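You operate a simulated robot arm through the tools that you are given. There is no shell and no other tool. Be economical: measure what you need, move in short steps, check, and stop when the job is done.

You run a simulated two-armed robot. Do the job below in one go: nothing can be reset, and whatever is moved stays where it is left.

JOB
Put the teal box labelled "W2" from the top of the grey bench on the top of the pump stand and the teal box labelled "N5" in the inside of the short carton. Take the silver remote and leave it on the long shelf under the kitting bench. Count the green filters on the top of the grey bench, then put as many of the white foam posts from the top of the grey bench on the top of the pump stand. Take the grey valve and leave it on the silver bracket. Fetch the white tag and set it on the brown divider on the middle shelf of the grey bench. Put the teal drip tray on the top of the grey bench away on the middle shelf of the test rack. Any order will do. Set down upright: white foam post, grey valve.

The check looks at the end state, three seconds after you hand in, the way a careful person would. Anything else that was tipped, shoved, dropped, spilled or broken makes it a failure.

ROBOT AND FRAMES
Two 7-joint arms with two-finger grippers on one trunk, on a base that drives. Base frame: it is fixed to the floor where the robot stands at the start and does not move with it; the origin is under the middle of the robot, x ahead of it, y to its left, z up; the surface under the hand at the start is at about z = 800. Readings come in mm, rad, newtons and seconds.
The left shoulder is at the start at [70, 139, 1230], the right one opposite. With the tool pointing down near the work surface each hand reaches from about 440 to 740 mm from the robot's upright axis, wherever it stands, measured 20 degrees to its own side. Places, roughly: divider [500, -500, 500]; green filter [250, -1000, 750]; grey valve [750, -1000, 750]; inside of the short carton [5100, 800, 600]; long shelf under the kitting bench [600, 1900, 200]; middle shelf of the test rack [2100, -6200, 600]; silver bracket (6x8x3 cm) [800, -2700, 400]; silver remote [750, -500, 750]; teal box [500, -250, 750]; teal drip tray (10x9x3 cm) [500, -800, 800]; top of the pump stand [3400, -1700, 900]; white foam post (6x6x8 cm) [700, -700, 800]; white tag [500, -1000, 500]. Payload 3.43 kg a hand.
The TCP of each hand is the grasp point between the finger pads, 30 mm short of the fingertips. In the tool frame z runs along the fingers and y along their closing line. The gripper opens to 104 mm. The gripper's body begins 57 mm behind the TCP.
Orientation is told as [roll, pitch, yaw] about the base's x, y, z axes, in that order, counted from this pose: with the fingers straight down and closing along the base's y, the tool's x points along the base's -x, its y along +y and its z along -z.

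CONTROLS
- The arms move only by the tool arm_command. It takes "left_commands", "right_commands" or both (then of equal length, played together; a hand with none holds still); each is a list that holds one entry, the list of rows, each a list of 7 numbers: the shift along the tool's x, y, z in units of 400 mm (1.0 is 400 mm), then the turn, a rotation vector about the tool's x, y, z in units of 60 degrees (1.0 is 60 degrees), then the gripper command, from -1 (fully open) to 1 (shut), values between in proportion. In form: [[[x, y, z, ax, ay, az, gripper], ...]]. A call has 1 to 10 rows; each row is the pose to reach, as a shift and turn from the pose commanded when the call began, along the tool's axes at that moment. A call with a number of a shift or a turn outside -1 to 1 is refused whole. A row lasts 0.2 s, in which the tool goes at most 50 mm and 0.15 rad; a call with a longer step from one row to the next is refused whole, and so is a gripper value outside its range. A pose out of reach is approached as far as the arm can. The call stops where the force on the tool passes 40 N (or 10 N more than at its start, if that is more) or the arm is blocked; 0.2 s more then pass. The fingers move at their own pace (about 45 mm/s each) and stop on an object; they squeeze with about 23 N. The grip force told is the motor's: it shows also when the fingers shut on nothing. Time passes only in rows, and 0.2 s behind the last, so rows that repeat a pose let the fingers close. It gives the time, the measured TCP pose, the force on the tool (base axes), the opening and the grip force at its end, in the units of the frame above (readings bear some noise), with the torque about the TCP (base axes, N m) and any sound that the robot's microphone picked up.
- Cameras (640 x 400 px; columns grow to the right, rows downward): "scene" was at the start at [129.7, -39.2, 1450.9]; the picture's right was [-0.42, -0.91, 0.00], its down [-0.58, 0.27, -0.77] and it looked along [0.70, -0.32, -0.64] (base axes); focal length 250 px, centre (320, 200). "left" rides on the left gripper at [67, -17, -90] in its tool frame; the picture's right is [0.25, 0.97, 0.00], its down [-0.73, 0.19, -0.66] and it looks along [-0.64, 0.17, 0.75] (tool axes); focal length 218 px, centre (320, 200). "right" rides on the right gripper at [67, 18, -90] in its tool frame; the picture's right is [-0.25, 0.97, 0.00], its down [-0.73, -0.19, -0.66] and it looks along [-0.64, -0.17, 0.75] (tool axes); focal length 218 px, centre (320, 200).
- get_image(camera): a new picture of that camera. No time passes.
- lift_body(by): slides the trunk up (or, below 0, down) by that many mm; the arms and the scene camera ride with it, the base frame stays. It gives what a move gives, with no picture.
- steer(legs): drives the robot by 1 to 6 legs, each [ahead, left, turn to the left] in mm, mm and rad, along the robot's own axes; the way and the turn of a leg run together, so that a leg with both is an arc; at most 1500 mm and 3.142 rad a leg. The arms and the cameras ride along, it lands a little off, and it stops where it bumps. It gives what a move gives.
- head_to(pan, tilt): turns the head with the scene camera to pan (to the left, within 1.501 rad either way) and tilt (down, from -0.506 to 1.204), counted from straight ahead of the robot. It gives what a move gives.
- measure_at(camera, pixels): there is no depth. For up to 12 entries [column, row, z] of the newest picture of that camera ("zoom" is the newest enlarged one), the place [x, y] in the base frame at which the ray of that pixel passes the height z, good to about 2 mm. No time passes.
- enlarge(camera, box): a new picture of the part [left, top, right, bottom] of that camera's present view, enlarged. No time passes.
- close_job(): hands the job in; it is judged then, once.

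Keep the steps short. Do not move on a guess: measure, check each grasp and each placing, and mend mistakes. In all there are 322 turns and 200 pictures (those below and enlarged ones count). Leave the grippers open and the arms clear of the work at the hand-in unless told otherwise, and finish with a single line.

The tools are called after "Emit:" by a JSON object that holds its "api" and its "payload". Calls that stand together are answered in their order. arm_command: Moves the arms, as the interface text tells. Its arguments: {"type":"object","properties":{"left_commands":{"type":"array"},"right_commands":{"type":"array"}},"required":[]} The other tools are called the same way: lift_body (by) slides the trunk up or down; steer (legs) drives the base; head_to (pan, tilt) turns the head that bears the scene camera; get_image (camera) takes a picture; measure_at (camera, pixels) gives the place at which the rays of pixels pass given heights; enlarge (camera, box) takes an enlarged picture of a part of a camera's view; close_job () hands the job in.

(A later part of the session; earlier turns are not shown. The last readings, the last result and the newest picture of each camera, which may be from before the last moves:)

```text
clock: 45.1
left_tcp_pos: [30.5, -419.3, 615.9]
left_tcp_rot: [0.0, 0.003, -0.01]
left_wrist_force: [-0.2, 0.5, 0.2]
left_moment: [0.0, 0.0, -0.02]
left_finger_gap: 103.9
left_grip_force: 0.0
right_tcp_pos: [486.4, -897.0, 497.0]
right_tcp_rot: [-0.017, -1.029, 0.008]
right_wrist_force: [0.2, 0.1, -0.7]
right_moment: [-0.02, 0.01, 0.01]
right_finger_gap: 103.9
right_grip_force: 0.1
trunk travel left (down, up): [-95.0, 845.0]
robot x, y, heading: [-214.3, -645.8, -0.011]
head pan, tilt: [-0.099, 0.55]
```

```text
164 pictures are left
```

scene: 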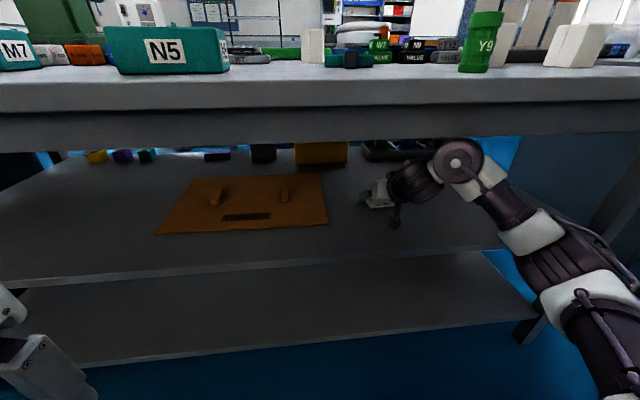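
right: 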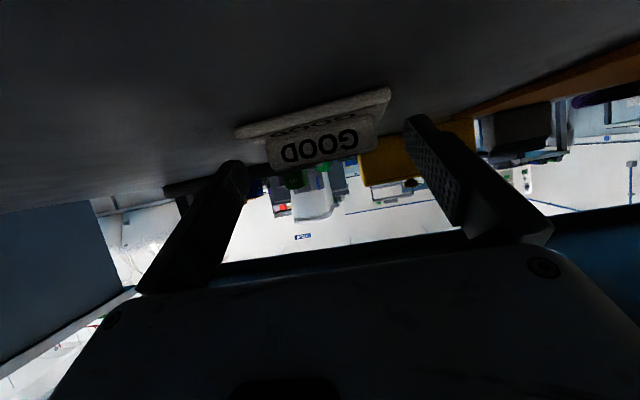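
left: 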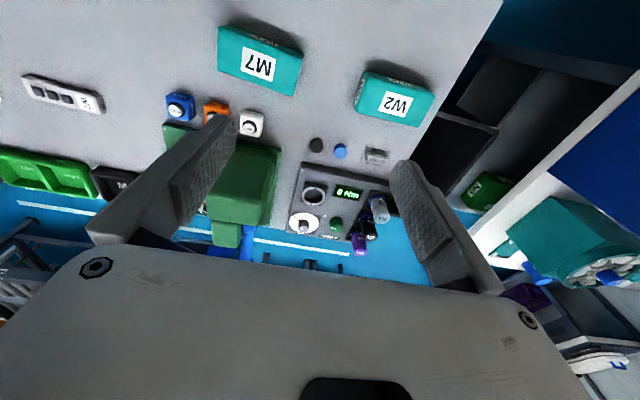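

Freed: no force at [486, -897, 497]. I go 4 mm down and forward, then close on the block.

Emit:
{"api": "arm_command", "payload": {"right_commands": [[[0.0035, 0, 0.0137, 0, 0, 0, -1], [0.0035, 0, 0.0137, 0, 0, 0, 1], [0.0035, 0, 0.0137, 0, 0, 0, 1], [0.0035, 0, 0.0137, 0, 0, 0, 1], [0.0035, 0, 0.0137, 0, 0, 0, 1], [0.0035, 0, 0.0137, 0, 0, 0, 1], [0.0035, 0, 0.0137, 0, 0, 0, 1]]]}}

Emit:
{"api": "get_image", "payload": {"camera": "right"}}

```text
clock: 46.7
left_tcp_pos: [29.3, -418.9, 615.7]
left_tcp_rot: [0.0, 0.001, -0.011]
left_wrist_force: [0.2, 0.7, -0.7]
left_moment: [0.01, 0.0, 0.04]
left_finger_gap: 104.0
left_grip_force: 0.1
right_tcp_pos: [490.0, -896.8, 492.5]
right_tcp_rot: [-0.017, -1.028, 0.006]
right_wrist_force: [0.3, 0.7, 0.7]
right_moment: [-0.04, 0.02, 0.01]
right_finger_gap: 72.9
right_grip_force: 23.6
trunk travel left (down, up): [-95.0, 845.0]
robot x, y, heading: [-213.9, -646.4, -0.017]
head pan, tilt: [-0.099, 0.55]
```

```text
163 pictures are left
```

right: 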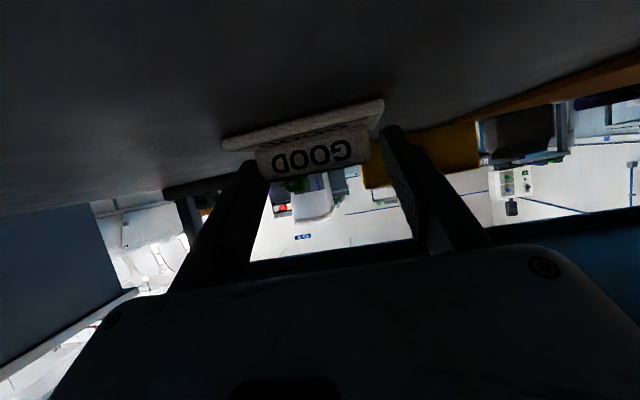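

It grips at 73 mm (the base plate edges). I lift a little and check.

Emit:
{"api": "arm_command", "payload": {"right_commands": [[[-0.022, 0, -0.013, 0, 0, 0, 1], [-0.044, 0, -0.026, 0, 0, 0, 1], [-0.044, 0, -0.026, 0, 0, 0, 1]]]}}

Emit:
{"api": "get_image", "payload": {"camera": "right"}}

Emit:
{"api": "enlarge", "payload": {"camera": "scene", "box": [320, 150, 480, 250]}}

```text
clock: 47.5
left_tcp_pos: [29.9, -419.5, 615.9]
left_tcp_rot: [0.001, 0.002, -0.011]
left_wrist_force: [-0.1, 0.5, 0.1]
left_moment: [0.0, -0.01, 0.0]
left_finger_gap: 104.0
left_grip_force: 0.0
right_tcp_pos: [490.3, -897.0, 512.8]
right_tcp_rot: [-0.018, -1.028, 0.006]
right_wrist_force: [-0.9, -0.7, 0.3]
right_moment: [-0.03, 0.01, -0.02]
right_finger_gap: 0.0
right_grip_force: 24.2
trunk travel left (down, up): [-95.0, 845.0]
robot x, y, heading: [-216.7, -653.0, -0.013]
head pan, tilt: [-0.099, 0.55]
```

```text
162 pictures are left
```

right: 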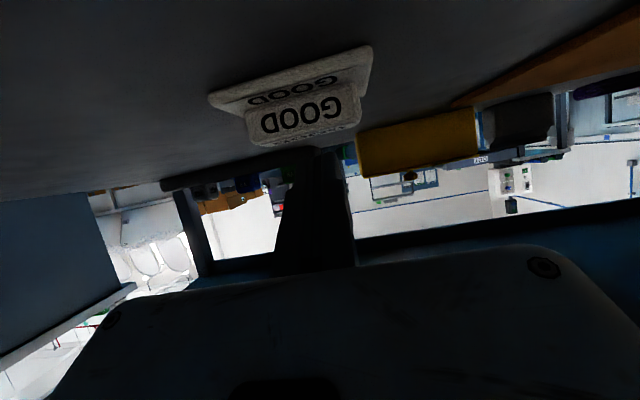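

```text
4.00 times, centred on (400, 200) of scene
```

zoom: 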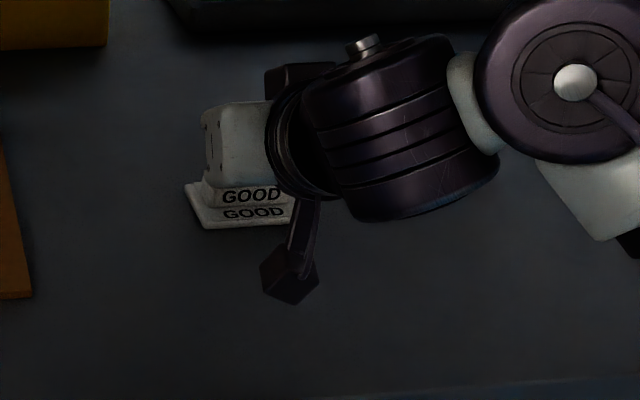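

The tips slipped off the thin plate; the tag stayed put. I open to 64 mm, so that the fingers come down beside the raised block above the plate.

Emit:
{"api": "arm_command", "payload": {"right_commands": [[[0, 0, 0, 0, 0, 0, -0.23], [0, 0, 0, 0, 0, 0, -0.23], [0, 0, 0, 0, 0, 0, -0.23], [0, 0, 0, 0, 0, 0, -0.23], [0, 0, 0, 0, 0, 0, -0.23]]]}}

Emit:
{"api": "arm_command", "payload": {"right_commands": [[[0.02, 0, 0.0117, 0, 0, 0, -0.23], [0.0374, 0, 0.0222, 0, 0, 0, -0.23]]]}}

Emit:
{"api": "get_image", "payload": {"camera": "right"}}

```text
clock: 48.7
left_tcp_pos: [29.6, -419.6, 614.9]
left_tcp_rot: [0.002, 0.004, -0.011]
left_wrist_force: [0.1, 0.2, 0.0]
left_moment: [0.0, 0.01, 0.0]
left_finger_gap: 104.1
left_grip_force: 0.1
right_tcp_pos: [489.4, -894.8, 512.9]
right_tcp_rot: [-0.019, -1.027, 0.009]
right_wrist_force: [0.1, 0.0, -0.3]
right_moment: [-0.01, 0.03, -0.03]
right_finger_gap: 64.2
right_grip_force: 0.0
trunk travel left (down, up): [-95.0, 845.0]
robot x, y, heading: [-212.7, -650.8, -0.01]
head pan, tilt: [-0.099, 0.55]
```

```text
clock: 49.3
left_tcp_pos: [29.3, -420.4, 615.3]
left_tcp_rot: [0.0, 0.002, -0.01]
left_wrist_force: [0.4, 0.4, -0.1]
left_moment: [0.02, 0.0, 0.0]
left_finger_gap: 103.9
left_grip_force: 0.0
right_tcp_pos: [490.4, -895.9, 496.0]
right_tcp_rot: [-0.017, -1.027, 0.008]
right_wrist_force: [-0.4, -0.1, -0.1]
right_moment: [0.0, 0.01, -0.04]
right_finger_gap: 64.1
right_grip_force: 0.2
trunk travel left (down, up): [-95.0, 845.0]
robot x, y, heading: [-213.0, -650.0, -0.01]
head pan, tilt: [-0.099, 0.55]
```

```text
160 pictures are left
```

right: 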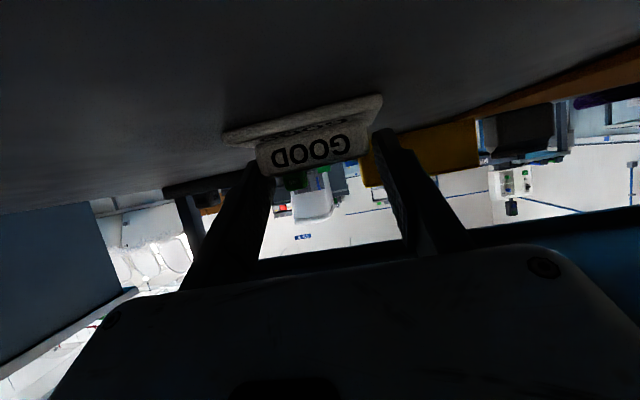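

Emit:
{"api": "arm_command", "payload": {"right_commands": [[[0.001, 0, 0.009, 0, 0, 0, -0.23], [0.001, 0, 0.009, 0, 0, 0, 1], [0.001, 0, 0.009, 0, 0, 0, 1], [0.001, 0, 0.009, 0, 0, 0, 1]]]}}

Emit:
{"api": "arm_command", "payload": {"right_commands": [[[-0.022, 0, -0.013, 0, 0, 0, 1], [-0.044, 0, -0.026, 0, 0, 0, 1], [-0.044, 0, -0.026, 0, 0, 0, 1]]]}}

Emit:
{"api": "get_image", "payload": {"camera": "right"}}

```text
clock: 50.3
left_tcp_pos: [29.4, -420.1, 614.9]
left_tcp_rot: [0.001, 0.0, -0.009]
left_wrist_force: [0.0, 0.7, 1.4]
left_moment: [-0.03, -0.01, -0.01]
left_finger_gap: 104.1
left_grip_force: 0.0
right_tcp_pos: [492.5, -896.8, 494.5]
right_tcp_rot: [-0.017, -1.028, 0.008]
right_wrist_force: [0.0, 0.2, 0.4]
right_moment: [0.0, -0.01, 0.01]
right_finger_gap: 58.8
right_grip_force: 23.5
trunk travel left (down, up): [-95.0, 845.0]
robot x, y, heading: [-214.2, -646.9, -0.01]
head pan, tilt: [-0.099, 0.55]
```

```text
clock: 51.1
left_tcp_pos: [28.6, -419.4, 616.0]
left_tcp_rot: [0.001, 0.002, -0.01]
left_wrist_force: [-0.3, -0.1, 1.0]
left_moment: [-0.02, -0.02, 0.0]
left_finger_gap: 104.1
left_grip_force: 0.0
right_tcp_pos: [493.4, -896.5, 514.1]
right_tcp_rot: [-0.017, -1.029, 0.01]
right_wrist_force: [-0.5, -0.5, -0.1]
right_moment: [-0.02, 0.0, 0.0]
right_finger_gap: 58.6
right_grip_force: 22.6
trunk travel left (down, up): [-95.0, 845.0]
robot x, y, heading: [-218.7, -646.7, -0.015]
head pan, tilt: [-0.099, 0.55]
```

```text
159 pictures are left
```

right: 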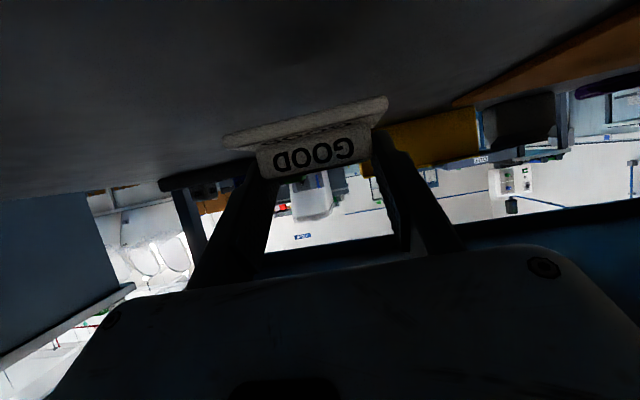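

The tag is held (58.6 mm). I drive sideways 200 mm left so the tag comes over the front right part of the divider, clear of pegs.

Emit:
{"api": "steer", "payload": {"legs": [[-25, 198, 0.012]]}}

Emit:
{"api": "enlarge", "payload": {"camera": "scene", "box": [280, 130, 480, 255]}}

Emit:
{"api": "get_image", "payload": {"camera": "right"}}

```text
clock: 52.7
left_tcp_pos: [2.8, -218.9, 615.9]
left_tcp_rot: [0.0, 0.001, 0.004]
left_wrist_force: [-0.2, 0.0, -0.1]
left_moment: [0.02, 0.04, -0.01]
left_finger_gap: 104.1
left_grip_force: 0.0
right_tcp_pos: [471.4, -688.5, 514.9]
right_tcp_rot: [-0.019, -1.029, 0.021]
right_wrist_force: [-0.5, 0.1, -0.1]
right_moment: [-0.04, 0.01, 0.01]
right_finger_gap: 59.0
right_grip_force: 23.0
trunk travel left (down, up): [-95.0, 845.0]
robot x, y, heading: [-244.6, -454.6, 0.001]
head pan, tilt: [-0.099, 0.55]
```

```text
3.20 times, centred on (380, 192) of scene
```

zoom: 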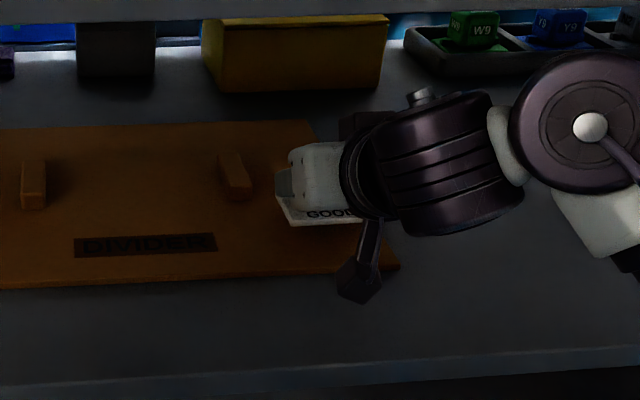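

```text
157 pictures are left
```

right: 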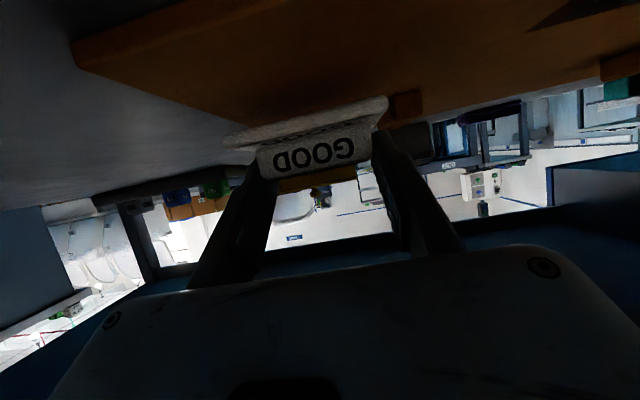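

Emit:
{"api": "arm_command", "payload": {"right_commands": [[[0, 0.025, 0, 0, 0, 0, 1], [0.009, 0.025, 0.0052, 0, 0, 0, 1], [0.0154, 0.025, 0.009, 0, 0, 0, 1]]]}}

Emit:
{"api": "get_image", "payload": {"camera": "right"}}

```text
clock: 53.5
left_tcp_pos: [3.5, -219.0, 615.6]
left_tcp_rot: [0.001, 0.003, 0.003]
left_wrist_force: [-0.7, -0.6, 0.3]
left_moment: [-0.02, 0.0, -0.02]
left_finger_gap: 104.1
left_grip_force: 0.0
right_tcp_pos: [471.4, -680.3, 505.7]
right_tcp_rot: [-0.016, -1.029, 0.022]
right_wrist_force: [-0.9, 0.2, 0.0]
right_moment: [-0.01, -0.01, -0.01]
right_finger_gap: 59.0
right_grip_force: 23.1
trunk travel left (down, up): [-95.0, 845.0]
robot x, y, heading: [-239.3, -452.1, 0.0]
head pan, tilt: [-0.099, 0.55]
```

```text
156 pictures are left
```

right: 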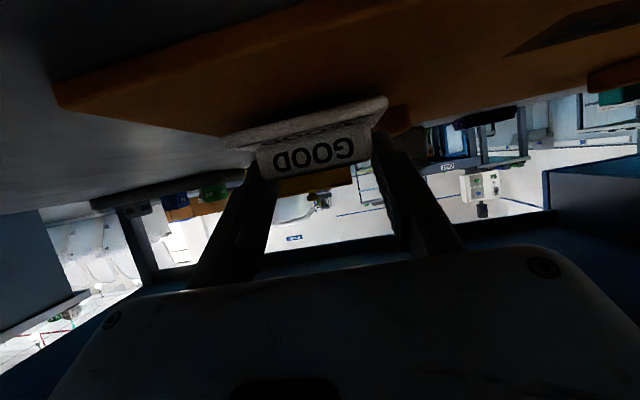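

Emit:
{"api": "arm_command", "payload": {"right_commands": [[[0, 0.015, 0, 0, 0, 0, 1], [0.0044, 0.015, 0.0026, 0, 0, 0, 1], [0.0066, 0.015, 0.0039, 0, 0, 0, 1]]]}}

Emit:
{"api": "enlarge", "payload": {"camera": "right", "box": [200, 80, 440, 200]}}

```text
clock: 54.3
left_tcp_pos: [2.9, -218.8, 615.2]
left_tcp_rot: [-0.001, 0.001, 0.003]
left_wrist_force: [0.0, -0.3, -0.9]
left_moment: [0.01, -0.02, 0.01]
left_finger_gap: 104.0
left_grip_force: 0.1
right_tcp_pos: [471.6, -674.0, 502.7]
right_tcp_rot: [-0.019, -1.029, 0.021]
right_wrist_force: [0.0, -0.1, -0.1]
right_moment: [-0.01, -0.01, 0.0]
right_finger_gap: 58.7
right_grip_force: 23.5
trunk travel left (down, up): [-95.0, 845.0]
robot x, y, heading: [-241.9, -454.5, 0.001]
head pan, tilt: [-0.099, 0.55]
```

```text
2.67 times, centred on (320, 140) of right
```

zoom: 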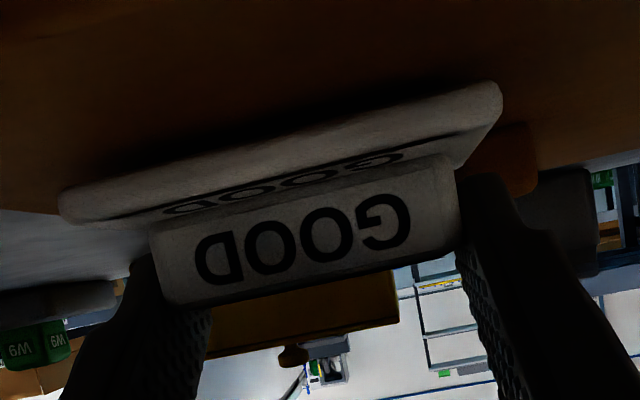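

Emit:
{"api": "arm_command", "payload": {"right_commands": [[[0, 0.025, 0, 0, 0, 0, 1], [0.0044, 0.025, 0.0026, 0, 0, 0, 1], [0.0088, 0.025, 0.0052, 0, 0, 0, 1]]]}}

Emit:
{"api": "enlarge", "payload": {"camera": "scene", "box": [280, 130, 440, 230]}}

```text
clock: 55.1
left_tcp_pos: [2.2, -219.0, 615.6]
left_tcp_rot: [-0.001, 0.001, 0.004]
left_wrist_force: [-0.1, 1.3, 0.0]
left_moment: [0.0, -0.02, 0.0]
left_finger_gap: 104.0
left_grip_force: 0.2
right_tcp_pos: [471.3, -662.9, 498.9]
right_tcp_rot: [-0.014, -1.03, 0.019]
right_wrist_force: [0.6, -0.5, 2.6]
right_moment: [0.06, 0.03, -0.01]
right_finger_gap: 58.9
right_grip_force: 23.2
trunk travel left (down, up): [-95.0, 845.0]
robot x, y, heading: [-238.9, -454.7, -0.001]
head pan, tilt: [-0.099, 0.55]
```

```text
4.00 times, centred on (360, 180) of scene
```

zoom: 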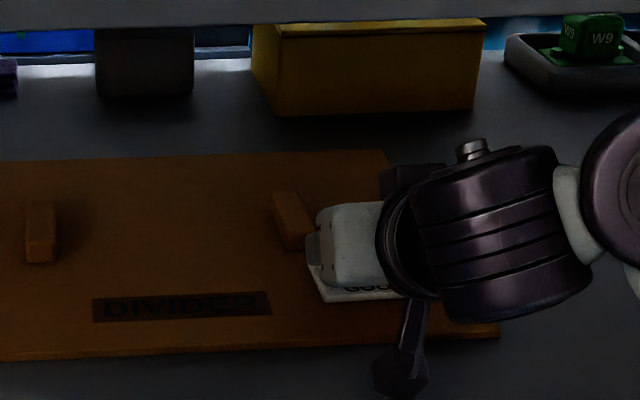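

Contact (2.6 N). I settle 1 mm more, release and lift.

Emit:
{"api": "arm_command", "payload": {"right_commands": [[[0.0022, 0, 0.0013, 0, 0, 0, 1], [0.0022, 0, 0.0013, 0, 0, 0, -0.5], [0.0022, 0, 0.0013, 0, 0, 0, -0.5], [0.0022, 0, 0.0013, 0, 0, 0, -0.5], [-0.02, 0, -0.0117, 0, 0, 0, -0.5], [-0.04, 0, -0.0235, 0, 0, 0, -0.5], [-0.055, 0, -0.033, 0, 0, 0, -0.5]]]}}

Emit:
{"api": "get_image", "payload": {"camera": "right"}}

```text
clock: 56.7
left_tcp_pos: [2.7, -218.1, 615.6]
left_tcp_rot: [0.001, 0.001, 0.004]
left_wrist_force: [0.3, -0.3, 0.0]
left_moment: [0.02, 0.02, 0.0]
left_finger_gap: 103.8
left_grip_force: 0.0
right_tcp_pos: [472.1, -663.3, 524.8]
right_tcp_rot: [-0.017, -1.028, 0.02]
right_wrist_force: [0.0, 0.6, -0.6]
right_moment: [0.0, -0.02, 0.0]
right_finger_gap: 78.0
right_grip_force: 0.1
trunk travel left (down, up): [-95.0, 845.0]
robot x, y, heading: [-238.3, -452.4, -0.002]
head pan, tilt: [-0.099, 0.55]
```

```text
153 pictures are left
```

right: 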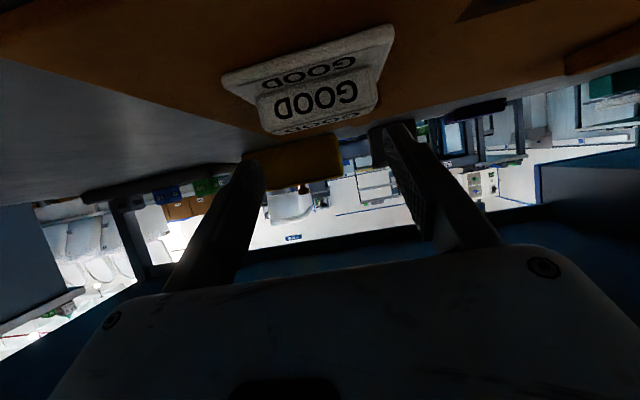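

Released. I back the robot straight out and check the tag on the divider.

Emit:
{"api": "steer", "payload": {"legs": [[-450, 0, 0]]}}

Emit:
{"api": "get_image", "payload": {"camera": "scene"}}

Emit:
{"api": "enlarge", "payload": {"camera": "scene", "box": [220, 100, 420, 225]}}

```text
clock: 59.4
left_tcp_pos: [-443.7, -218.8, 616.0]
left_tcp_rot: [0.0, 0.002, -0.001]
left_wrist_force: [0.4, 0.1, 0.1]
left_moment: [0.0, 0.01, 0.01]
left_finger_gap: 104.1
left_grip_force: 0.0
right_tcp_pos: [24.3, -665.0, 525.5]
right_tcp_rot: [-0.017, -1.027, 0.018]
right_wrist_force: [-0.1, 0.0, 0.2]
right_moment: [0.0, 0.01, -0.01]
right_finger_gap: 78.1
right_grip_force: 0.1
trunk travel left (down, up): [-95.0, 845.0]
robot x, y, heading: [-686.5, -451.5, -0.003]
head pan, tilt: [-0.099, 0.55]
```

```text
152 pictures are left
```

scene: 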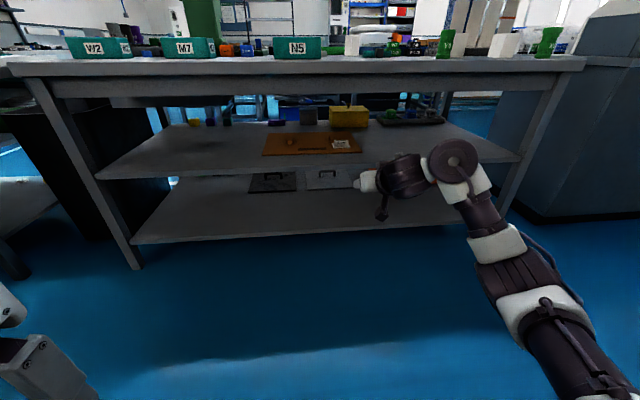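

```text
3.20 times, centred on (320, 162) of scene
```

zoom: 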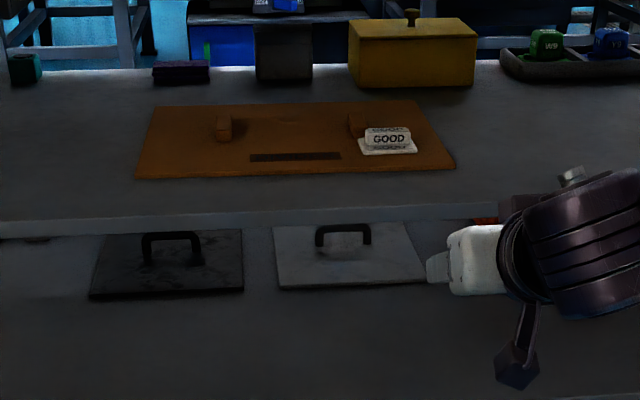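

The tag sits on the divider. Now I raise the trunk to its starting height and turn the right hand downward again.

Emit:
{"api": "lift_body", "payload": {"by": 400}}

Emit:
{"api": "lift_body", "payload": {"by": 230}}

Emit:
{"api": "arm_command", "payload": {"right_commands": [[[0, 0, 0, 0, 0.12, 0, -1], [0, 0, 0, 0, 0.24, 0, -1], [0, 0, 0, 0, 0.36, 0, -1], [0, 0, 0, 0, 0.48, 0, -1], [0, 0, 0, 0, 0.6, 0, -1], [0, 0, 0, 0, 0.72, 0, -1], [0, 0, 0, 0, 0.84, 0, -1], [0, 0, 0, 0, 0.982, 0, -1]]]}}

Emit:
{"api": "arm_command", "payload": {"right_commands": [[[0.11, 0, 0, 0, 0, 0, -1], [0.22, 0, 0, 0, 0, 0, -1], [0.33, 0, 0, 0, 0, 0, -1], [0.44, 0, 0, 0, 0, 0, -1]]]}}

Emit:
{"api": "steer", "payload": {"legs": [[400, 0, 0]]}}

Emit:
{"api": "get_image", "payload": {"camera": "scene"}}

```text
clock: 63.3
left_tcp_pos: [-444.9, -219.2, 1015.7]
left_tcp_rot: [0.0, 0.001, -0.002]
left_wrist_force: [-0.6, -0.5, 0.4]
left_moment: [-0.02, 0.01, -0.04]
left_finger_gap: 103.9
left_grip_force: 0.0
right_tcp_pos: [24.0, -665.4, 925.6]
right_tcp_rot: [-0.016, -1.028, 0.017]
right_wrist_force: [-0.3, 0.0, -0.1]
right_moment: [-0.01, 0.0, -0.01]
right_finger_gap: 78.0
right_grip_force: 0.0
trunk travel left (down, up): [-495.0, 445.0]
robot x, y, heading: [-693.7, -451.8, -0.001]
head pan, tilt: [-0.099, 0.55]
```

```text
clock: 65.7
left_tcp_pos: [-443.6, -219.1, 1246.8]
left_tcp_rot: [0.001, 0.001, -0.001]
left_wrist_force: [-0.2, 0.1, 0.7]
left_moment: [0.0, 0.01, 0.02]
left_finger_gap: 104.1
left_grip_force: 0.0
right_tcp_pos: [23.8, -665.8, 1156.0]
right_tcp_rot: [-0.018, -1.027, 0.018]
right_wrist_force: [-0.1, 0.6, 0.8]
right_moment: [0.03, 0.01, 0.02]
right_finger_gap: 78.2
right_grip_force: 0.1
trunk travel left (down, up): [-725.0, 215.0]
robot x, y, heading: [-687.5, -451.5, -0.0]
head pan, tilt: [-0.099, 0.55]
```

```text
clock: 67.5
left_tcp_pos: [-444.4, -219.3, 1246.1]
left_tcp_rot: [0.001, 0.002, 0.001]
left_wrist_force: [0.4, -0.4, -0.8]
left_moment: [0.01, 0.01, 0.01]
left_finger_gap: 103.9
left_grip_force: 0.1
right_tcp_pos: [-2.0, -621.5, 1147.2]
right_tcp_rot: [-0.009, -0.148, 0.003]
right_wrist_force: [0.1, -0.1, -0.5]
right_moment: [0.0, -0.03, -0.02]
right_finger_gap: 104.2
right_grip_force: 0.1
right hand out of reach, approached as far as the arm can: row 6, 7, 8
trunk travel left (down, up): [-725.0, 215.0]
robot x, y, heading: [-684.2, -451.5, -0.004]
head pan, tilt: [-0.099, 0.55]
```

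```text
clock: 68.5
left_tcp_pos: [-446.1, -221.1, 1246.1]
left_tcp_rot: [0.0, 0.0, -0.001]
left_wrist_force: [0.3, 0.0, 0.2]
left_moment: [0.0, -0.04, 0.0]
left_finger_gap: 104.1
left_grip_force: 0.2
right_tcp_pos: [-177.6, -624.5, 1121.5]
right_tcp_rot: [-0.007, -0.151, 0.004]
right_wrist_force: [-1.3, 0.1, -0.2]
right_moment: [0.01, -0.01, 0.0]
right_finger_gap: 104.0
right_grip_force: 0.0
trunk travel left (down, up): [-725.0, 215.0]
robot x, y, heading: [-690.8, -455.0, 0.001]
head pan, tilt: [-0.099, 0.55]
```

```text
clock: 71.0
left_tcp_pos: [-41.8, -219.0, 1245.3]
left_tcp_rot: [0.0, 0.002, 0.002]
left_wrist_force: [-0.7, 0.2, -0.7]
left_moment: [0.0, -0.03, 0.01]
left_finger_gap: 103.9
left_grip_force: 0.0
right_tcp_pos: [226.1, -621.2, 1120.9]
right_tcp_rot: [-0.012, -0.148, 0.007]
right_wrist_force: [0.0, -0.4, 0.3]
right_moment: [0.0, -0.01, 0.0]
right_finger_gap: 103.9
right_grip_force: 0.0
trunk travel left (down, up): [-725.0, 215.0]
robot x, y, heading: [-283.8, -451.2, 0.002]
head pan, tilt: [-0.099, 0.55]
```

```text
150 pictures are left
```

scene: 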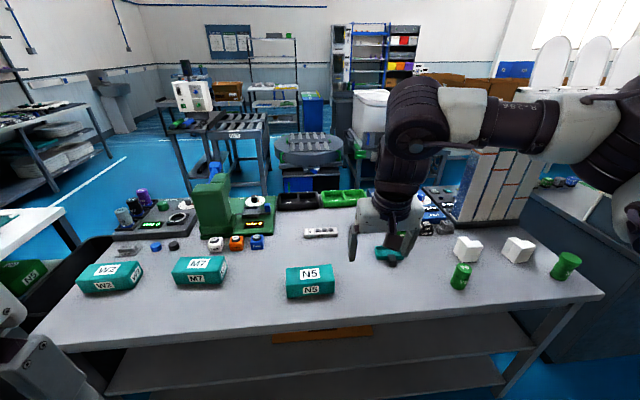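

Emit:
{"api": "enlarge", "payload": {"camera": "scene", "box": [60, 230, 220, 330]}}

Emit:
{"api": "measure_at", "payload": {"camera": "zoom", "pixels": [[85, 252, 750], [327, 213, 750], [75, 190, 800], [305, 155, 800], [128, 140, 800], [325, 125, 800], [75, 190, 790], [305, 155, 790], [128, 140, 790]]}}

```text
4.00 times, centred on (140, 280) of scene
```

zoom: 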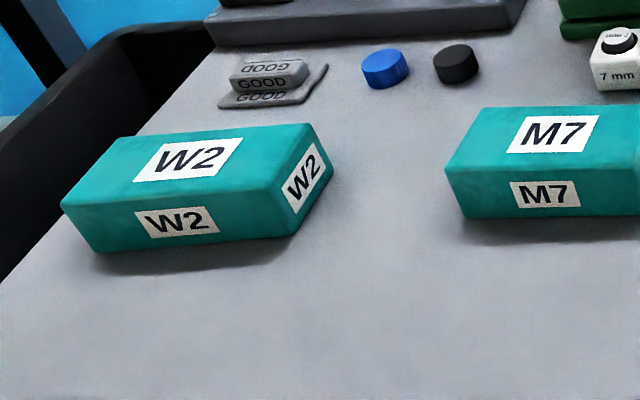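

```text
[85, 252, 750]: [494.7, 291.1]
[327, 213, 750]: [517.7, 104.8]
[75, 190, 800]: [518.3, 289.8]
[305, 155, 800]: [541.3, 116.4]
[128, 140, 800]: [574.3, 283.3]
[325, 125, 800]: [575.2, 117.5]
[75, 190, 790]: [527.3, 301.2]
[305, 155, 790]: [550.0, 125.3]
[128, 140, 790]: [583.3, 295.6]
```

I want the bench-top height exactly: zoom on W2 and the remote from here, then from 250 mm lower.

Emit:
{"api": "enlarge", "payload": {"camera": "scene", "box": [280, 210, 360, 310]}}

Emit:
{"api": "measure_at", "payload": {"camera": "scene", "pixels": [[84.2, 293, 750], [84.2, 293, 800], [131.8, 289, 750], [131.8, 289, 800], [143.3, 274.5, 750], [143.3, 274.5, 800]]}}

Emit:
{"api": "lift_body", "payload": {"by": -200}}

Emit:
{"api": "get_image", "payload": {"camera": "scene"}}

```text
4.00 times, centred on (320, 260) of scene
```

zoom: 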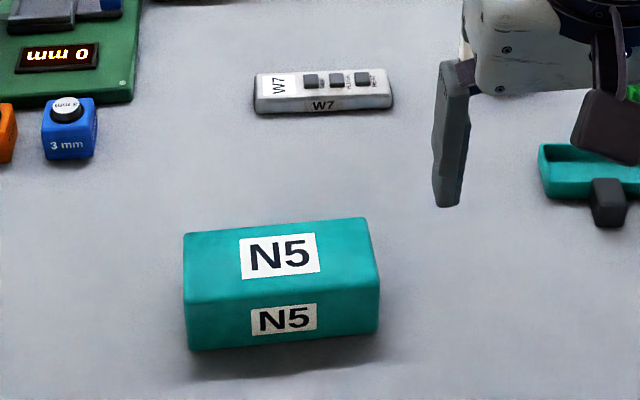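

```text
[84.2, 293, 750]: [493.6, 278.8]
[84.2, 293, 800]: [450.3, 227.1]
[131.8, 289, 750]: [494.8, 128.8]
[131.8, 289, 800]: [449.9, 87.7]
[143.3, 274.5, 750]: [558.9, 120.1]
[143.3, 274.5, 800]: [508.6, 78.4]
```

```text
clock: 73.2
left_tcp_pos: [-42.2, -218.1, 1045.6]
left_tcp_rot: [-0.001, 0.002, 0.004]
left_wrist_force: [0.4, 0.4, 0.1]
left_moment: [0.02, 0.02, 0.01]
left_finger_gap: 104.0
left_grip_force: 0.0
right_tcp_pos: [228.0, -621.3, 921.0]
right_tcp_rot: [-0.008, -0.149, 0.008]
right_wrist_force: [-0.3, -0.9, -0.7]
right_moment: [-0.01, 0.01, -0.01]
right_finger_gap: 104.3
right_grip_force: 0.0
trunk travel left (down, up): [-525.0, 415.0]
robot x, y, heading: [-288.9, -452.8, 0.001]
head pan, tilt: [-0.099, 0.55]
```

```text
147 pictures are left
```

scene: 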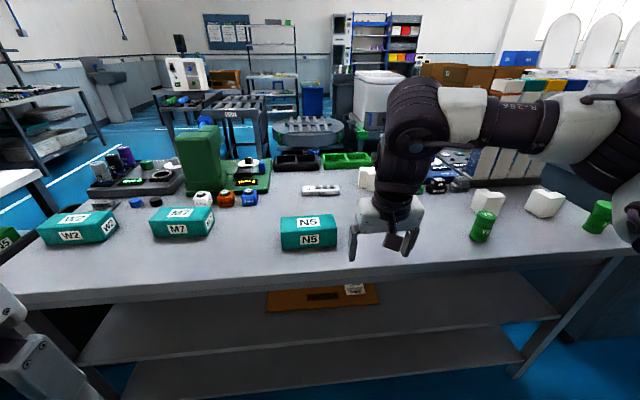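

Emit:
{"api": "enlarge", "payload": {"camera": "scene", "box": [30, 180, 190, 280]}}

Emit:
{"api": "enlarge", "payload": {"camera": "scene", "box": [270, 170, 370, 270]}}

```text
4.00 times, centred on (110, 230) of scene
```

zoom: 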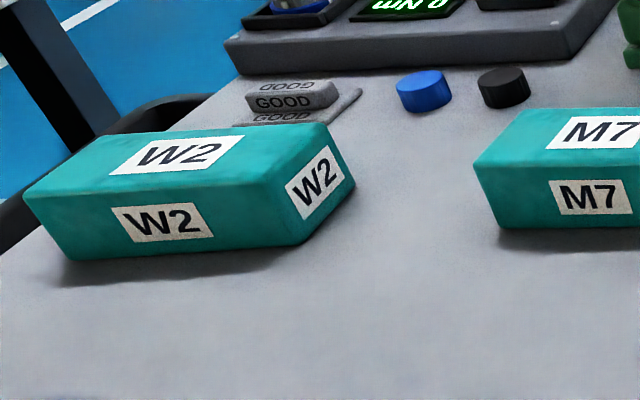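

```text
4.00 times, centred on (320, 220) of scene
```

zoom: 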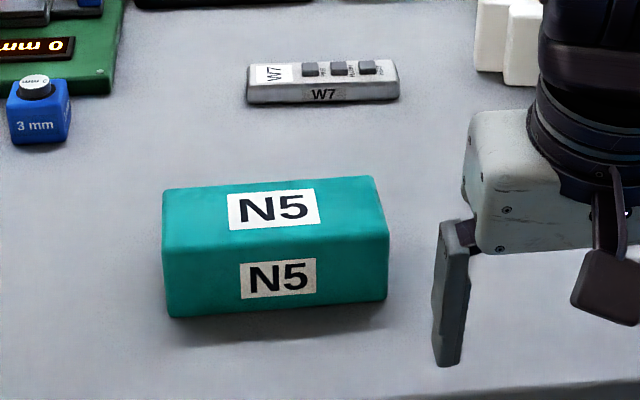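

Emit:
{"api": "measure_at", "payload": {"camera": "scene", "pixels": [[47.5, 245, 750], [47.5, 245, 800], [106.2, 241.2, 750], [106.2, 241.2, 800], [118.5, 226.5, 750], [118.5, 226.5, 800], [312, 249, 770], [366.5, 245, 770], [364, 213.5, 810], [312, 218, 810]]}}

```text
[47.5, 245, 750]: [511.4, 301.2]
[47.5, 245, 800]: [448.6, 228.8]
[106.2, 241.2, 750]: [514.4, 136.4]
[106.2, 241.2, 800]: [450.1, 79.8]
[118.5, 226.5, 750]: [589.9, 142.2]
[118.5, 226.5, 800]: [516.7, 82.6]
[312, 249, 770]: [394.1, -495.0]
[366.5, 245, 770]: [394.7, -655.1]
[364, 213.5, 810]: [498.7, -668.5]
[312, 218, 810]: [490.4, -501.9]
```

The bench top comes out at z≈800; W2 occupies x 450–510, y 80–228. I raise the trunk again and drive to W2's place, turning the left hand by 90° on the way.

Emit:
{"api": "lift_body", "payload": {"by": 200}}

Emit:
{"api": "arm_command", "payload": {"left_commands": [[[-0.05, 0, 0, 0, 0, 0.125, -1], [-0.1, 0, 0, 0, 0, 0.25, -1], [-0.15, 0, 0, 0, 0, 0.375, -1], [-0.2, 0, 0, 0, 0, 0.5, -1], [-0.25, 0, 0, 0, 0, 0.625, -1], [-0.3, 0, 0, 0, 0, 0.75, -1], [-0.35, 0, 0, 0, 0, 0.875, -1], [-0.4, 0, 0, 0, 0, 1.0, -1]]], "right_commands": [[[0, 0, 0, 0, 0.07, 0, -1], [0, 0, 0, 0, 0.1413, 0, -1], [0, 0, 0, 0, 0.1413, 0, -1], [0, 0, 0, 0, 0.1413, 0, -1], [0, 0, 0, 0, 0.1413, 0, -1], [0, 0, 0, 0, 0.1413, 0, -1], [0, 0, 0, 0, 0.1413, 0, -1], [0, 0, 0, 0, 0.1413, 0, -1]]]}}

Emit:
{"api": "steer", "payload": {"legs": [[0, 400, 0], [200, 0, 0]]}}

```text
clock: 75.3
left_tcp_pos: [-41.1, -219.0, 1245.3]
left_tcp_rot: [0.001, 0.003, 0.002]
left_wrist_force: [-0.1, -0.5, -0.9]
left_moment: [0.0, -0.01, 0.01]
left_finger_gap: 103.9
left_grip_force: 0.1
right_tcp_pos: [226.5, -620.7, 1120.4]
right_tcp_rot: [-0.011, -0.149, 0.008]
right_wrist_force: [-0.4, 0.8, 0.3]
right_moment: [0.02, 0.02, 0.01]
right_finger_gap: 104.1
right_grip_force: 0.0
trunk travel left (down, up): [-725.0, 215.0]
robot x, y, heading: [-281.4, -450.2, 0.003]
head pan, tilt: [-0.099, 0.55]
```

```text
clock: 77.0
left_tcp_pos: [-97.6, -351.0, 1258.4]
left_tcp_rot: [0.001, -0.007, -0.905]
left_wrist_force: [14.4, 4.7, 3.8]
left_moment: [-0.25, 0.84, 0.17]
left_finger_gap: 94.8
left_grip_force: 0.2
left hand out of reach, approached as far as the arm can: row 1, 2, 3, 4, 5, 6, 7, 8
right_tcp_pos: [226.9, -621.6, 1120.6]
right_tcp_rot: [-0.011, -0.002, 0.008]
right_wrist_force: [0.3, -0.1, -0.4]
right_moment: [0.01, 0.03, 0.0]
right_finger_gap: 103.7
right_grip_force: 0.1
trunk travel left (down, up): [-725.0, 215.0]
robot x, y, heading: [-287.2, -450.9, -0.004]
head pan, tilt: [-0.099, 0.55]
stopped in row 8 (left hand): the force on the tool passed its limit at 77 N (the readings are from after the stop); the commanded pose is now the measured one
```

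```text
clock: 80.7
left_tcp_pos: [97.5, 48.8, 1258.5]
left_tcp_rot: [0.003, -0.009, -0.909]
left_wrist_force: [21.9, -0.5, 1.5]
left_moment: [-0.04, 0.87, 0.62]
left_finger_gap: 94.1
left_grip_force: 0.1
right_tcp_pos: [423.1, -222.2, 1121.4]
right_tcp_rot: [-0.008, 0.0, 0.01]
right_wrist_force: [0.1, -0.4, 0.4]
right_moment: [0.03, -0.05, 0.02]
right_finger_gap: 104.1
right_grip_force: 0.1
trunk travel left (down, up): [-725.0, 215.0]
robot x, y, heading: [-83.9, -52.0, 0.0]
head pan, tilt: [-0.099, 0.55]
```

The left hand got stuck close to the body (22 N). I move it forward and outward, away from the trunk.

Emit:
{"api": "arm_command", "payload": {"left_commands": [[[-0.005, 0.065, 0, 0, 0, 0, -1], [-0.01, 0.13, 0, 0, 0, 0, -1], [-0.015, 0.195, 0, 0, 0, 0, -1], [-0.02, 0.26, 0, 0, 0, 0, -1], [-0.025, 0.325, 0, 0, 0, 0, -1], [-0.03, 0.39, 0, 0, 0, 0, -1], [-0.035, 0.45, 0, 0, 0, 0, -1]]]}}

Emit:
{"api": "get_image", "payload": {"camera": "scene"}}

```text
clock: 82.1
left_tcp_pos: [99.9, 51.5, 1259.9]
left_tcp_rot: [0.005, -0.014, -0.891]
left_wrist_force: [11.7, 3.3, 4.0]
left_moment: [-0.3, 0.85, 0.14]
left_finger_gap: 96.7
left_grip_force: 0.1
left hand out of reach, approached as far as the arm can: row 1, 2, 3, 4, 5, 6, 7
right_tcp_pos: [425.8, -220.8, 1121.5]
right_tcp_rot: [-0.011, 0.0, 0.008]
right_wrist_force: [0.3, 0.4, 0.4]
right_moment: [-0.03, 0.0, 0.01]
right_finger_gap: 103.9
right_grip_force: 0.0
trunk travel left (down, up): [-725.0, 215.0]
robot x, y, heading: [-84.4, -57.5, 0.003]
head pan, tilt: [-0.099, 0.55]
stopped in row 7 (left hand): the force on the tool passed its limit at 62 N (the readings are from after the stop); the commanded pose is now the measured one
```

```text
144 pictures are left
```

scene: 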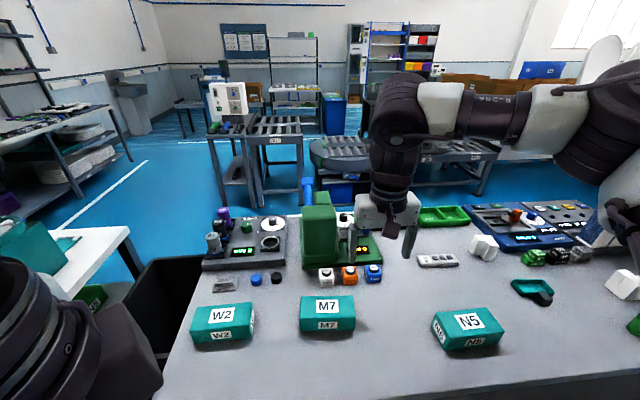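

Emit:
{"api": "head_to", "payload": {"pan": 0.6, "tilt": 1.1}}

Emit:
{"api": "get_image", "payload": {"camera": "scene"}}

Emit:
{"api": "get_image", "payload": {"camera": "left"}}

```text
clock: 83.2
left_tcp_pos: [99.1, 50.7, 1259.5]
left_tcp_rot: [0.004, -0.012, -0.892]
left_wrist_force: [19.7, -1.1, -1.4]
left_moment: [0.11, 0.88, 0.66]
left_finger_gap: 96.7
left_grip_force: 0.0
right_tcp_pos: [425.2, -221.0, 1121.3]
right_tcp_rot: [-0.009, -0.001, 0.007]
right_wrist_force: [-0.2, -0.7, -0.4]
right_moment: [0.02, -0.04, 0.0]
right_finger_gap: 104.0
right_grip_force: 0.0
trunk travel left (down, up): [-725.0, 215.0]
robot x, y, heading: [-93.0, -50.1, -0.002]
head pan, tilt: [0.6, 1.1]
```

```text
143 pictures are left
```

scene: 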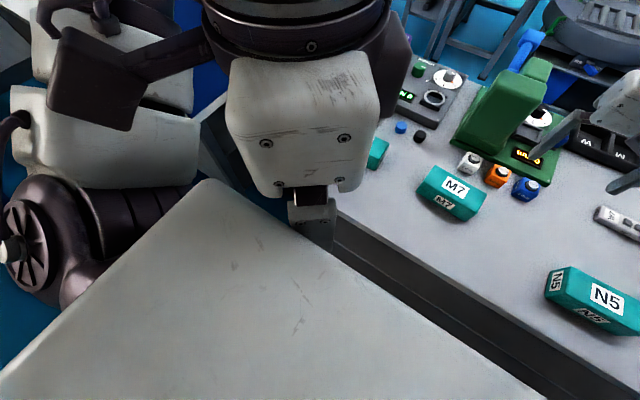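

```text
142 pictures are left
```

left: 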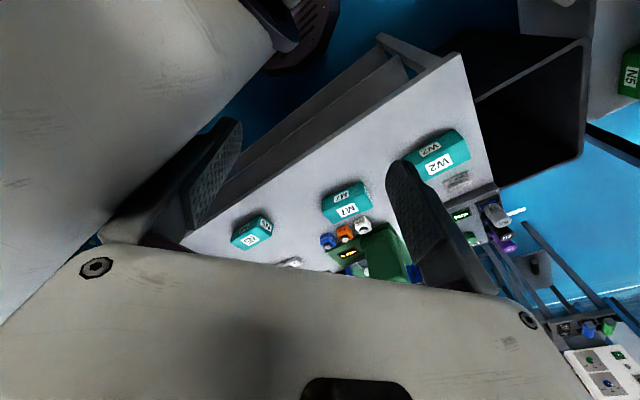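

Emit:
{"api": "arm_command", "payload": {"left_commands": [[[0, 0, 0, 0, 0, -0.12, -1], [0, 0, 0, 0, 0, -0.24, -1], [0, 0, 0, 0, 0, -0.36, -1], [0, 0, 0, 0, 0, -0.48, -1], [0, 0, 0, 0, 0, -0.6, -1], [0, 0, 0, 0, 0, -0.72, -1], [0, 0, 0, 0, 0, -0.85, -1]]]}}

Emit:
{"api": "arm_command", "payload": {"left_commands": [[[-0.06, 0, 0, 0, 0, 0, -1], [-0.12, 0, 0, 0, 0, 0, -1], [-0.18, 0, 0, 0, 0, 0, -1], [-0.24, 0, 0, 0, 0, 0, -1], [-0.3, 0, 0, 0, 0, 0, -1], [-0.36, 0, 0, 0, 0, 0, -1], [-0.42, 0, 0, 0, 0, 0, -1]]]}}

```text
clock: 84.8
left_tcp_pos: [100.0, 50.9, 1259.6]
left_tcp_rot: [-0.005, -0.012, -0.001]
left_wrist_force: [0.1, -0.4, 0.5]
left_moment: [-0.01, 0.01, 0.02]
left_finger_gap: 104.2
left_grip_force: 0.1
right_tcp_pos: [425.6, -221.2, 1120.8]
right_tcp_rot: [-0.007, 0.0, 0.01]
right_wrist_force: [-0.4, 0.8, -0.1]
right_moment: [-0.01, 0.05, 0.02]
right_finger_gap: 103.9
right_grip_force: 0.1
trunk travel left (down, up): [-725.0, 215.0]
robot x, y, heading: [-88.9, -52.7, 0.0]
head pan, tilt: [0.6, 1.1]
```

```text
clock: 86.4
left_tcp_pos: [260.8, 46.9, 1256.3]
left_tcp_rot: [-0.006, -0.012, -0.004]
left_wrist_force: [-0.3, -0.2, -0.4]
left_moment: [0.02, -0.02, 0.01]
left_finger_gap: 104.0
left_grip_force: 0.1
left hand out of reach, approached as far as the arm can: row 7
right_tcp_pos: [425.5, -221.9, 1122.3]
right_tcp_rot: [-0.008, -0.001, 0.01]
right_wrist_force: [0.1, -0.6, -1.0]
right_moment: [0.0, 0.0, -0.06]
right_finger_gap: 104.0
right_grip_force: 0.1
trunk travel left (down, up): [-725.0, 215.0]
robot x, y, heading: [-84.2, -53.8, 0.004]
head pan, tilt: [0.6, 1.1]
```

Freed. Now bring the left hand forward and down in stages toward a point above W2 (z 980).

Emit:
{"api": "arm_command", "payload": {"left_commands": [[[-0.03, 0.03, 0.08, 0, 0, 0, -1], [-0.06, 0.06, 0.16, 0, 0, 0, -1], [-0.12, 0.09, 0.24, 0, 0, 0, -1], [-0.18, 0.12, 0.32, 0, 0, 0, -1], [-0.24, 0.15, 0.4, 0, 0, 0, -1], [-0.3, 0.18, 0.48, 0, 0, 0, -1], [-0.36, 0.21, 0.56, 0, 0, 0, -1], [-0.43, 0.24, 0.64, 0, 0, 0, -1], [-0.5, 0.27, 0.69, 0, 0, 0, -1]]]}}

Emit:
{"api": "arm_command", "payload": {"left_commands": [[[0, 0, 0, 0, 0, 0.125, -1], [0, 0, 0, 0, 0, 0.25, -1], [0, 0, 0, 0, 0, 0.375, -1], [0, 0, 0, 0, 0, 0.5, -1], [0, 0, 0, 0, 0, 0.625, -1], [0, 0, 0, 0, 0, 0.75, -1], [0, 0, 0, 0, 0, 0.875, -1], [0, 0, 0, 0, 0, 1.0, -1]]]}}

Emit:
{"api": "get_image", "payload": {"camera": "left"}}

```text
clock: 88.4
left_tcp_pos: [365.8, 58.6, 1002.1]
left_tcp_rot: [-0.004, -0.013, 0.002]
left_wrist_force: [-0.6, 1.1, -0.3]
left_moment: [0.03, -0.02, -0.05]
left_finger_gap: 104.2
left_grip_force: 0.0
left hand out of reach, approached as far as the arm can: row 4, 5, 6, 7, 8, 9
right_tcp_pos: [424.8, -222.9, 1120.5]
right_tcp_rot: [-0.007, 0.001, 0.009]
right_wrist_force: [0.3, -0.6, 0.3]
right_moment: [0.01, 0.03, -0.01]
right_finger_gap: 104.1
right_grip_force: 0.1
trunk travel left (down, up): [-725.0, 215.0]
robot x, y, heading: [-85.5, -52.2, 0.001]
head pan, tilt: [0.6, 1.1]
```

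```text
clock: 90.2
left_tcp_pos: [241.8, -105.8, 1076.9]
left_tcp_rot: [-0.06, -0.041, -0.642]
left_wrist_force: [0.0, -0.2, -0.3]
left_moment: [0.06, -0.02, -0.01]
left_finger_gap: 103.8
left_grip_force: 0.0
left hand out of reach, approached as far as the arm can: row 1, 2, 3, 4, 5, 6, 7, 8
right_tcp_pos: [421.6, -224.4, 1122.7]
right_tcp_rot: [-0.007, -0.004, 0.007]
right_wrist_force: [0.5, -0.2, 0.0]
right_moment: [0.02, -0.07, 0.01]
right_finger_gap: 104.2
right_grip_force: 0.0
trunk travel left (down, up): [-725.0, 215.0]
robot x, y, heading: [-90.7, -50.6, 0.003]
head pan, tilt: [0.6, 1.1]
```

```text
141 pictures are left
```

left: 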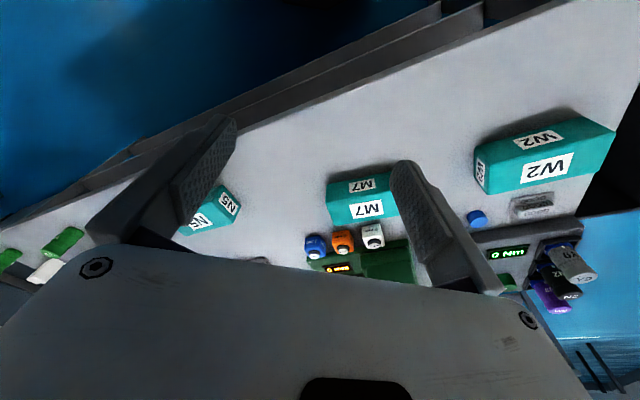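

The left arm is in a folded posture. I return it to the starting pose (yaw 0, hand ahead) to regain a good configuration.

Emit:
{"api": "arm_command", "payload": {"left_commands": [[[0, 0, -0.08, 0, 0, -0.1, -1], [0, 0, -0.16, 0, 0, -0.2, -1], [0, 0, -0.24, 0, 0, -0.3, -1], [0, 0, -0.32, 0, 0, -0.4, -1], [0, 0, -0.4, 0, 0, -0.5, -1], [0, 0, -0.4, 0, 0, -0.61, -1]]]}}

Emit:
{"api": "arm_command", "payload": {"left_commands": [[[-0.08, 0.02, 0, 0, 0, 0, -1], [-0.16, 0.04, 0, 0, 0, 0, -1], [-0.24, 0.06, 0, 0, 0, 0, -1], [-0.3, 0.08, 0, 0, 0, 0, -1]]]}}

```text
clock: 91.6
left_tcp_pos: [241.3, -101.5, 1227.3]
left_tcp_rot: [-0.025, 0.004, -0.03]
left_wrist_force: [-0.5, 0.0, 0.4]
left_moment: [0.0, 0.01, 0.04]
left_finger_gap: 104.0
left_grip_force: 0.1
right_tcp_pos: [425.9, -221.3, 1119.9]
right_tcp_rot: [-0.009, 0.003, 0.009]
right_wrist_force: [-0.3, -0.1, -0.2]
right_moment: [-0.01, 0.02, 0.02]
right_finger_gap: 104.1
right_grip_force: 0.1
trunk travel left (down, up): [-725.0, 215.0]
robot x, y, heading: [-90.0, -54.5, -0.003]
head pan, tilt: [0.6, 1.1]
```

```text
clock: 92.6
left_tcp_pos: [360.5, -72.6, 1225.3]
left_tcp_rot: [-0.026, 0.003, -0.034]
left_wrist_force: [-0.9, 0.0, -0.3]
left_moment: [-0.03, 0.03, -0.02]
left_finger_gap: 104.1
left_grip_force: 0.0
right_tcp_pos: [426.1, -221.6, 1120.2]
right_tcp_rot: [-0.01, 0.003, 0.01]
right_wrist_force: [0.0, 0.1, -0.5]
right_moment: [0.01, 0.0, -0.02]
right_finger_gap: 104.0
right_grip_force: 0.1
trunk travel left (down, up): [-725.0, 215.0]
robot x, y, heading: [-89.7, -51.3, 0.002]
head pan, tilt: [0.6, 1.1]
```

Emit:
{"api": "arm_command", "payload": {"left_commands": [[[-0.03, 0.08, 0.0, 0, 0, 0, -1], [-0.06, 0.16, 0.0, 0, 0, 0, -1], [-0.1, 0.24, 0.05, 0, 0, 0, -1], [-0.14, 0.32, 0.1, 0, 0, 0, -1], [-0.18, 0.4, 0.15, 0, 0, 0, -1], [-0.22, 0.48, 0.2, 0, 0, 0, -1], [-0.26, 0.56, 0.25, 0, 0, 0, -1]]]}}

Emit:
{"api": "get_image", "payload": {"camera": "left"}}

```text
clock: 94.2
left_tcp_pos: [384.3, 26.1, 1136.1]
left_tcp_rot: [-0.026, 0.003, -0.028]
left_wrist_force: [-0.4, 0.4, -0.5]
left_moment: [0.02, 0.05, 0.0]
left_finger_gap: 104.1
left_grip_force: 0.0
left hand out of reach, approached as far as the arm can: row 3, 4, 5, 6, 7
right_tcp_pos: [425.4, -221.3, 1120.7]
right_tcp_rot: [-0.008, 0.001, 0.009]
right_wrist_force: [-0.5, -0.2, -0.1]
right_moment: [-0.02, 0.01, -0.01]
right_finger_gap: 104.0
right_grip_force: 0.0
trunk travel left (down, up): [-725.0, 215.0]
robot x, y, heading: [-86.6, -51.5, -0.0]
head pan, tilt: [0.6, 1.1]
```

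```text
140 pictures are left
```

left: 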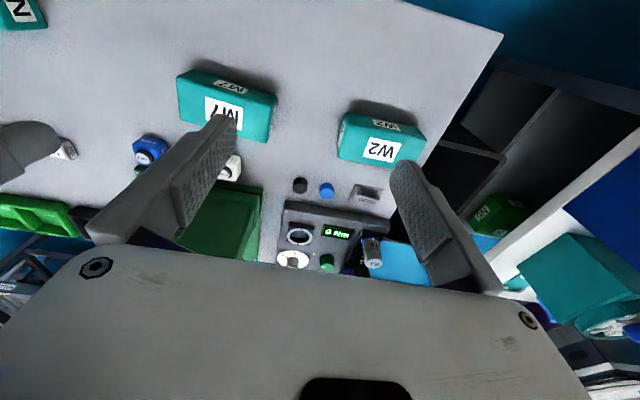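

Emit:
{"api": "head_to", "payload": {"pan": 0.7, "tilt": 0.6}}

Emit:
{"api": "get_image", "payload": {"camera": "scene"}}

```text
clock: 95.1
left_tcp_pos: [385.8, 26.6, 1135.8]
left_tcp_rot: [-0.027, 0.001, -0.031]
left_wrist_force: [-0.2, -0.6, 0.2]
left_moment: [-0.03, -0.02, 0.0]
left_finger_gap: 103.9
left_grip_force: 0.1
right_tcp_pos: [424.3, -221.5, 1120.6]
right_tcp_rot: [-0.008, 0.001, 0.008]
right_wrist_force: [0.5, -0.5, 0.1]
right_moment: [-0.03, -0.02, -0.01]
right_finger_gap: 104.3
right_grip_force: 0.1
trunk travel left (down, up): [-725.0, 215.0]
robot x, y, heading: [-88.1, -51.2, 0.002]
head pan, tilt: [0.7, 0.6]
```

```text
139 pictures are left
```

scene: 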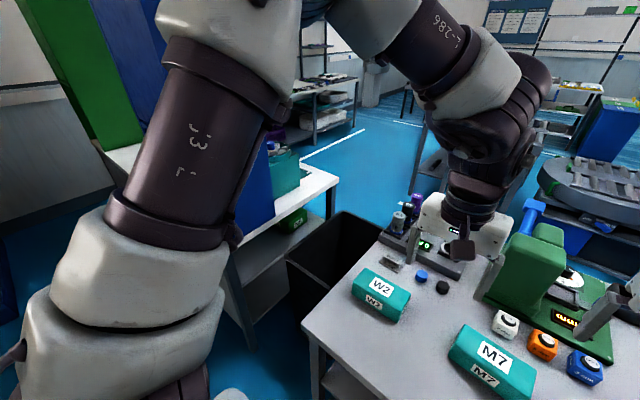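

Emit:
{"api": "arm_command", "payload": {"left_commands": [[[0, 0, 0, 0, 0, -0.125, -1], [0, 0, 0, 0, 0, -0.25, -1], [0, 0, 0, 0, 0, -0.375, -1], [0, 0, 0, 0, 0, -0.5, -1], [0, 0, 0, 0, 0, -0.625, -1], [0, 0, 0, 0, 0, -0.75, -1], [0, 0, 0, 0, 0, -0.875, -1], [0, 0, 0, 0, 0, -1.0, -1]]]}}

```text
clock: 96.9
left_tcp_pos: [382.6, 26.9, 1133.8]
left_tcp_rot: [-0.013, 0.024, 1.015]
left_wrist_force: [0.1, 1.4, -1.2]
left_moment: [0.0, -0.02, -0.01]
left_finger_gap: 103.7
left_grip_force: 0.0
right_tcp_pos: [425.4, -221.4, 1120.3]
right_tcp_rot: [-0.009, 0.001, 0.01]
right_wrist_force: [-1.2, 0.4, 0.2]
right_moment: [0.02, 0.01, -0.02]
right_finger_gap: 103.8
right_grip_force: 0.1
trunk travel left (down, up): [-725.0, 215.0]
robot x, y, heading: [-87.7, -49.8, -0.002]
head pan, tilt: [0.7, 0.6]
```

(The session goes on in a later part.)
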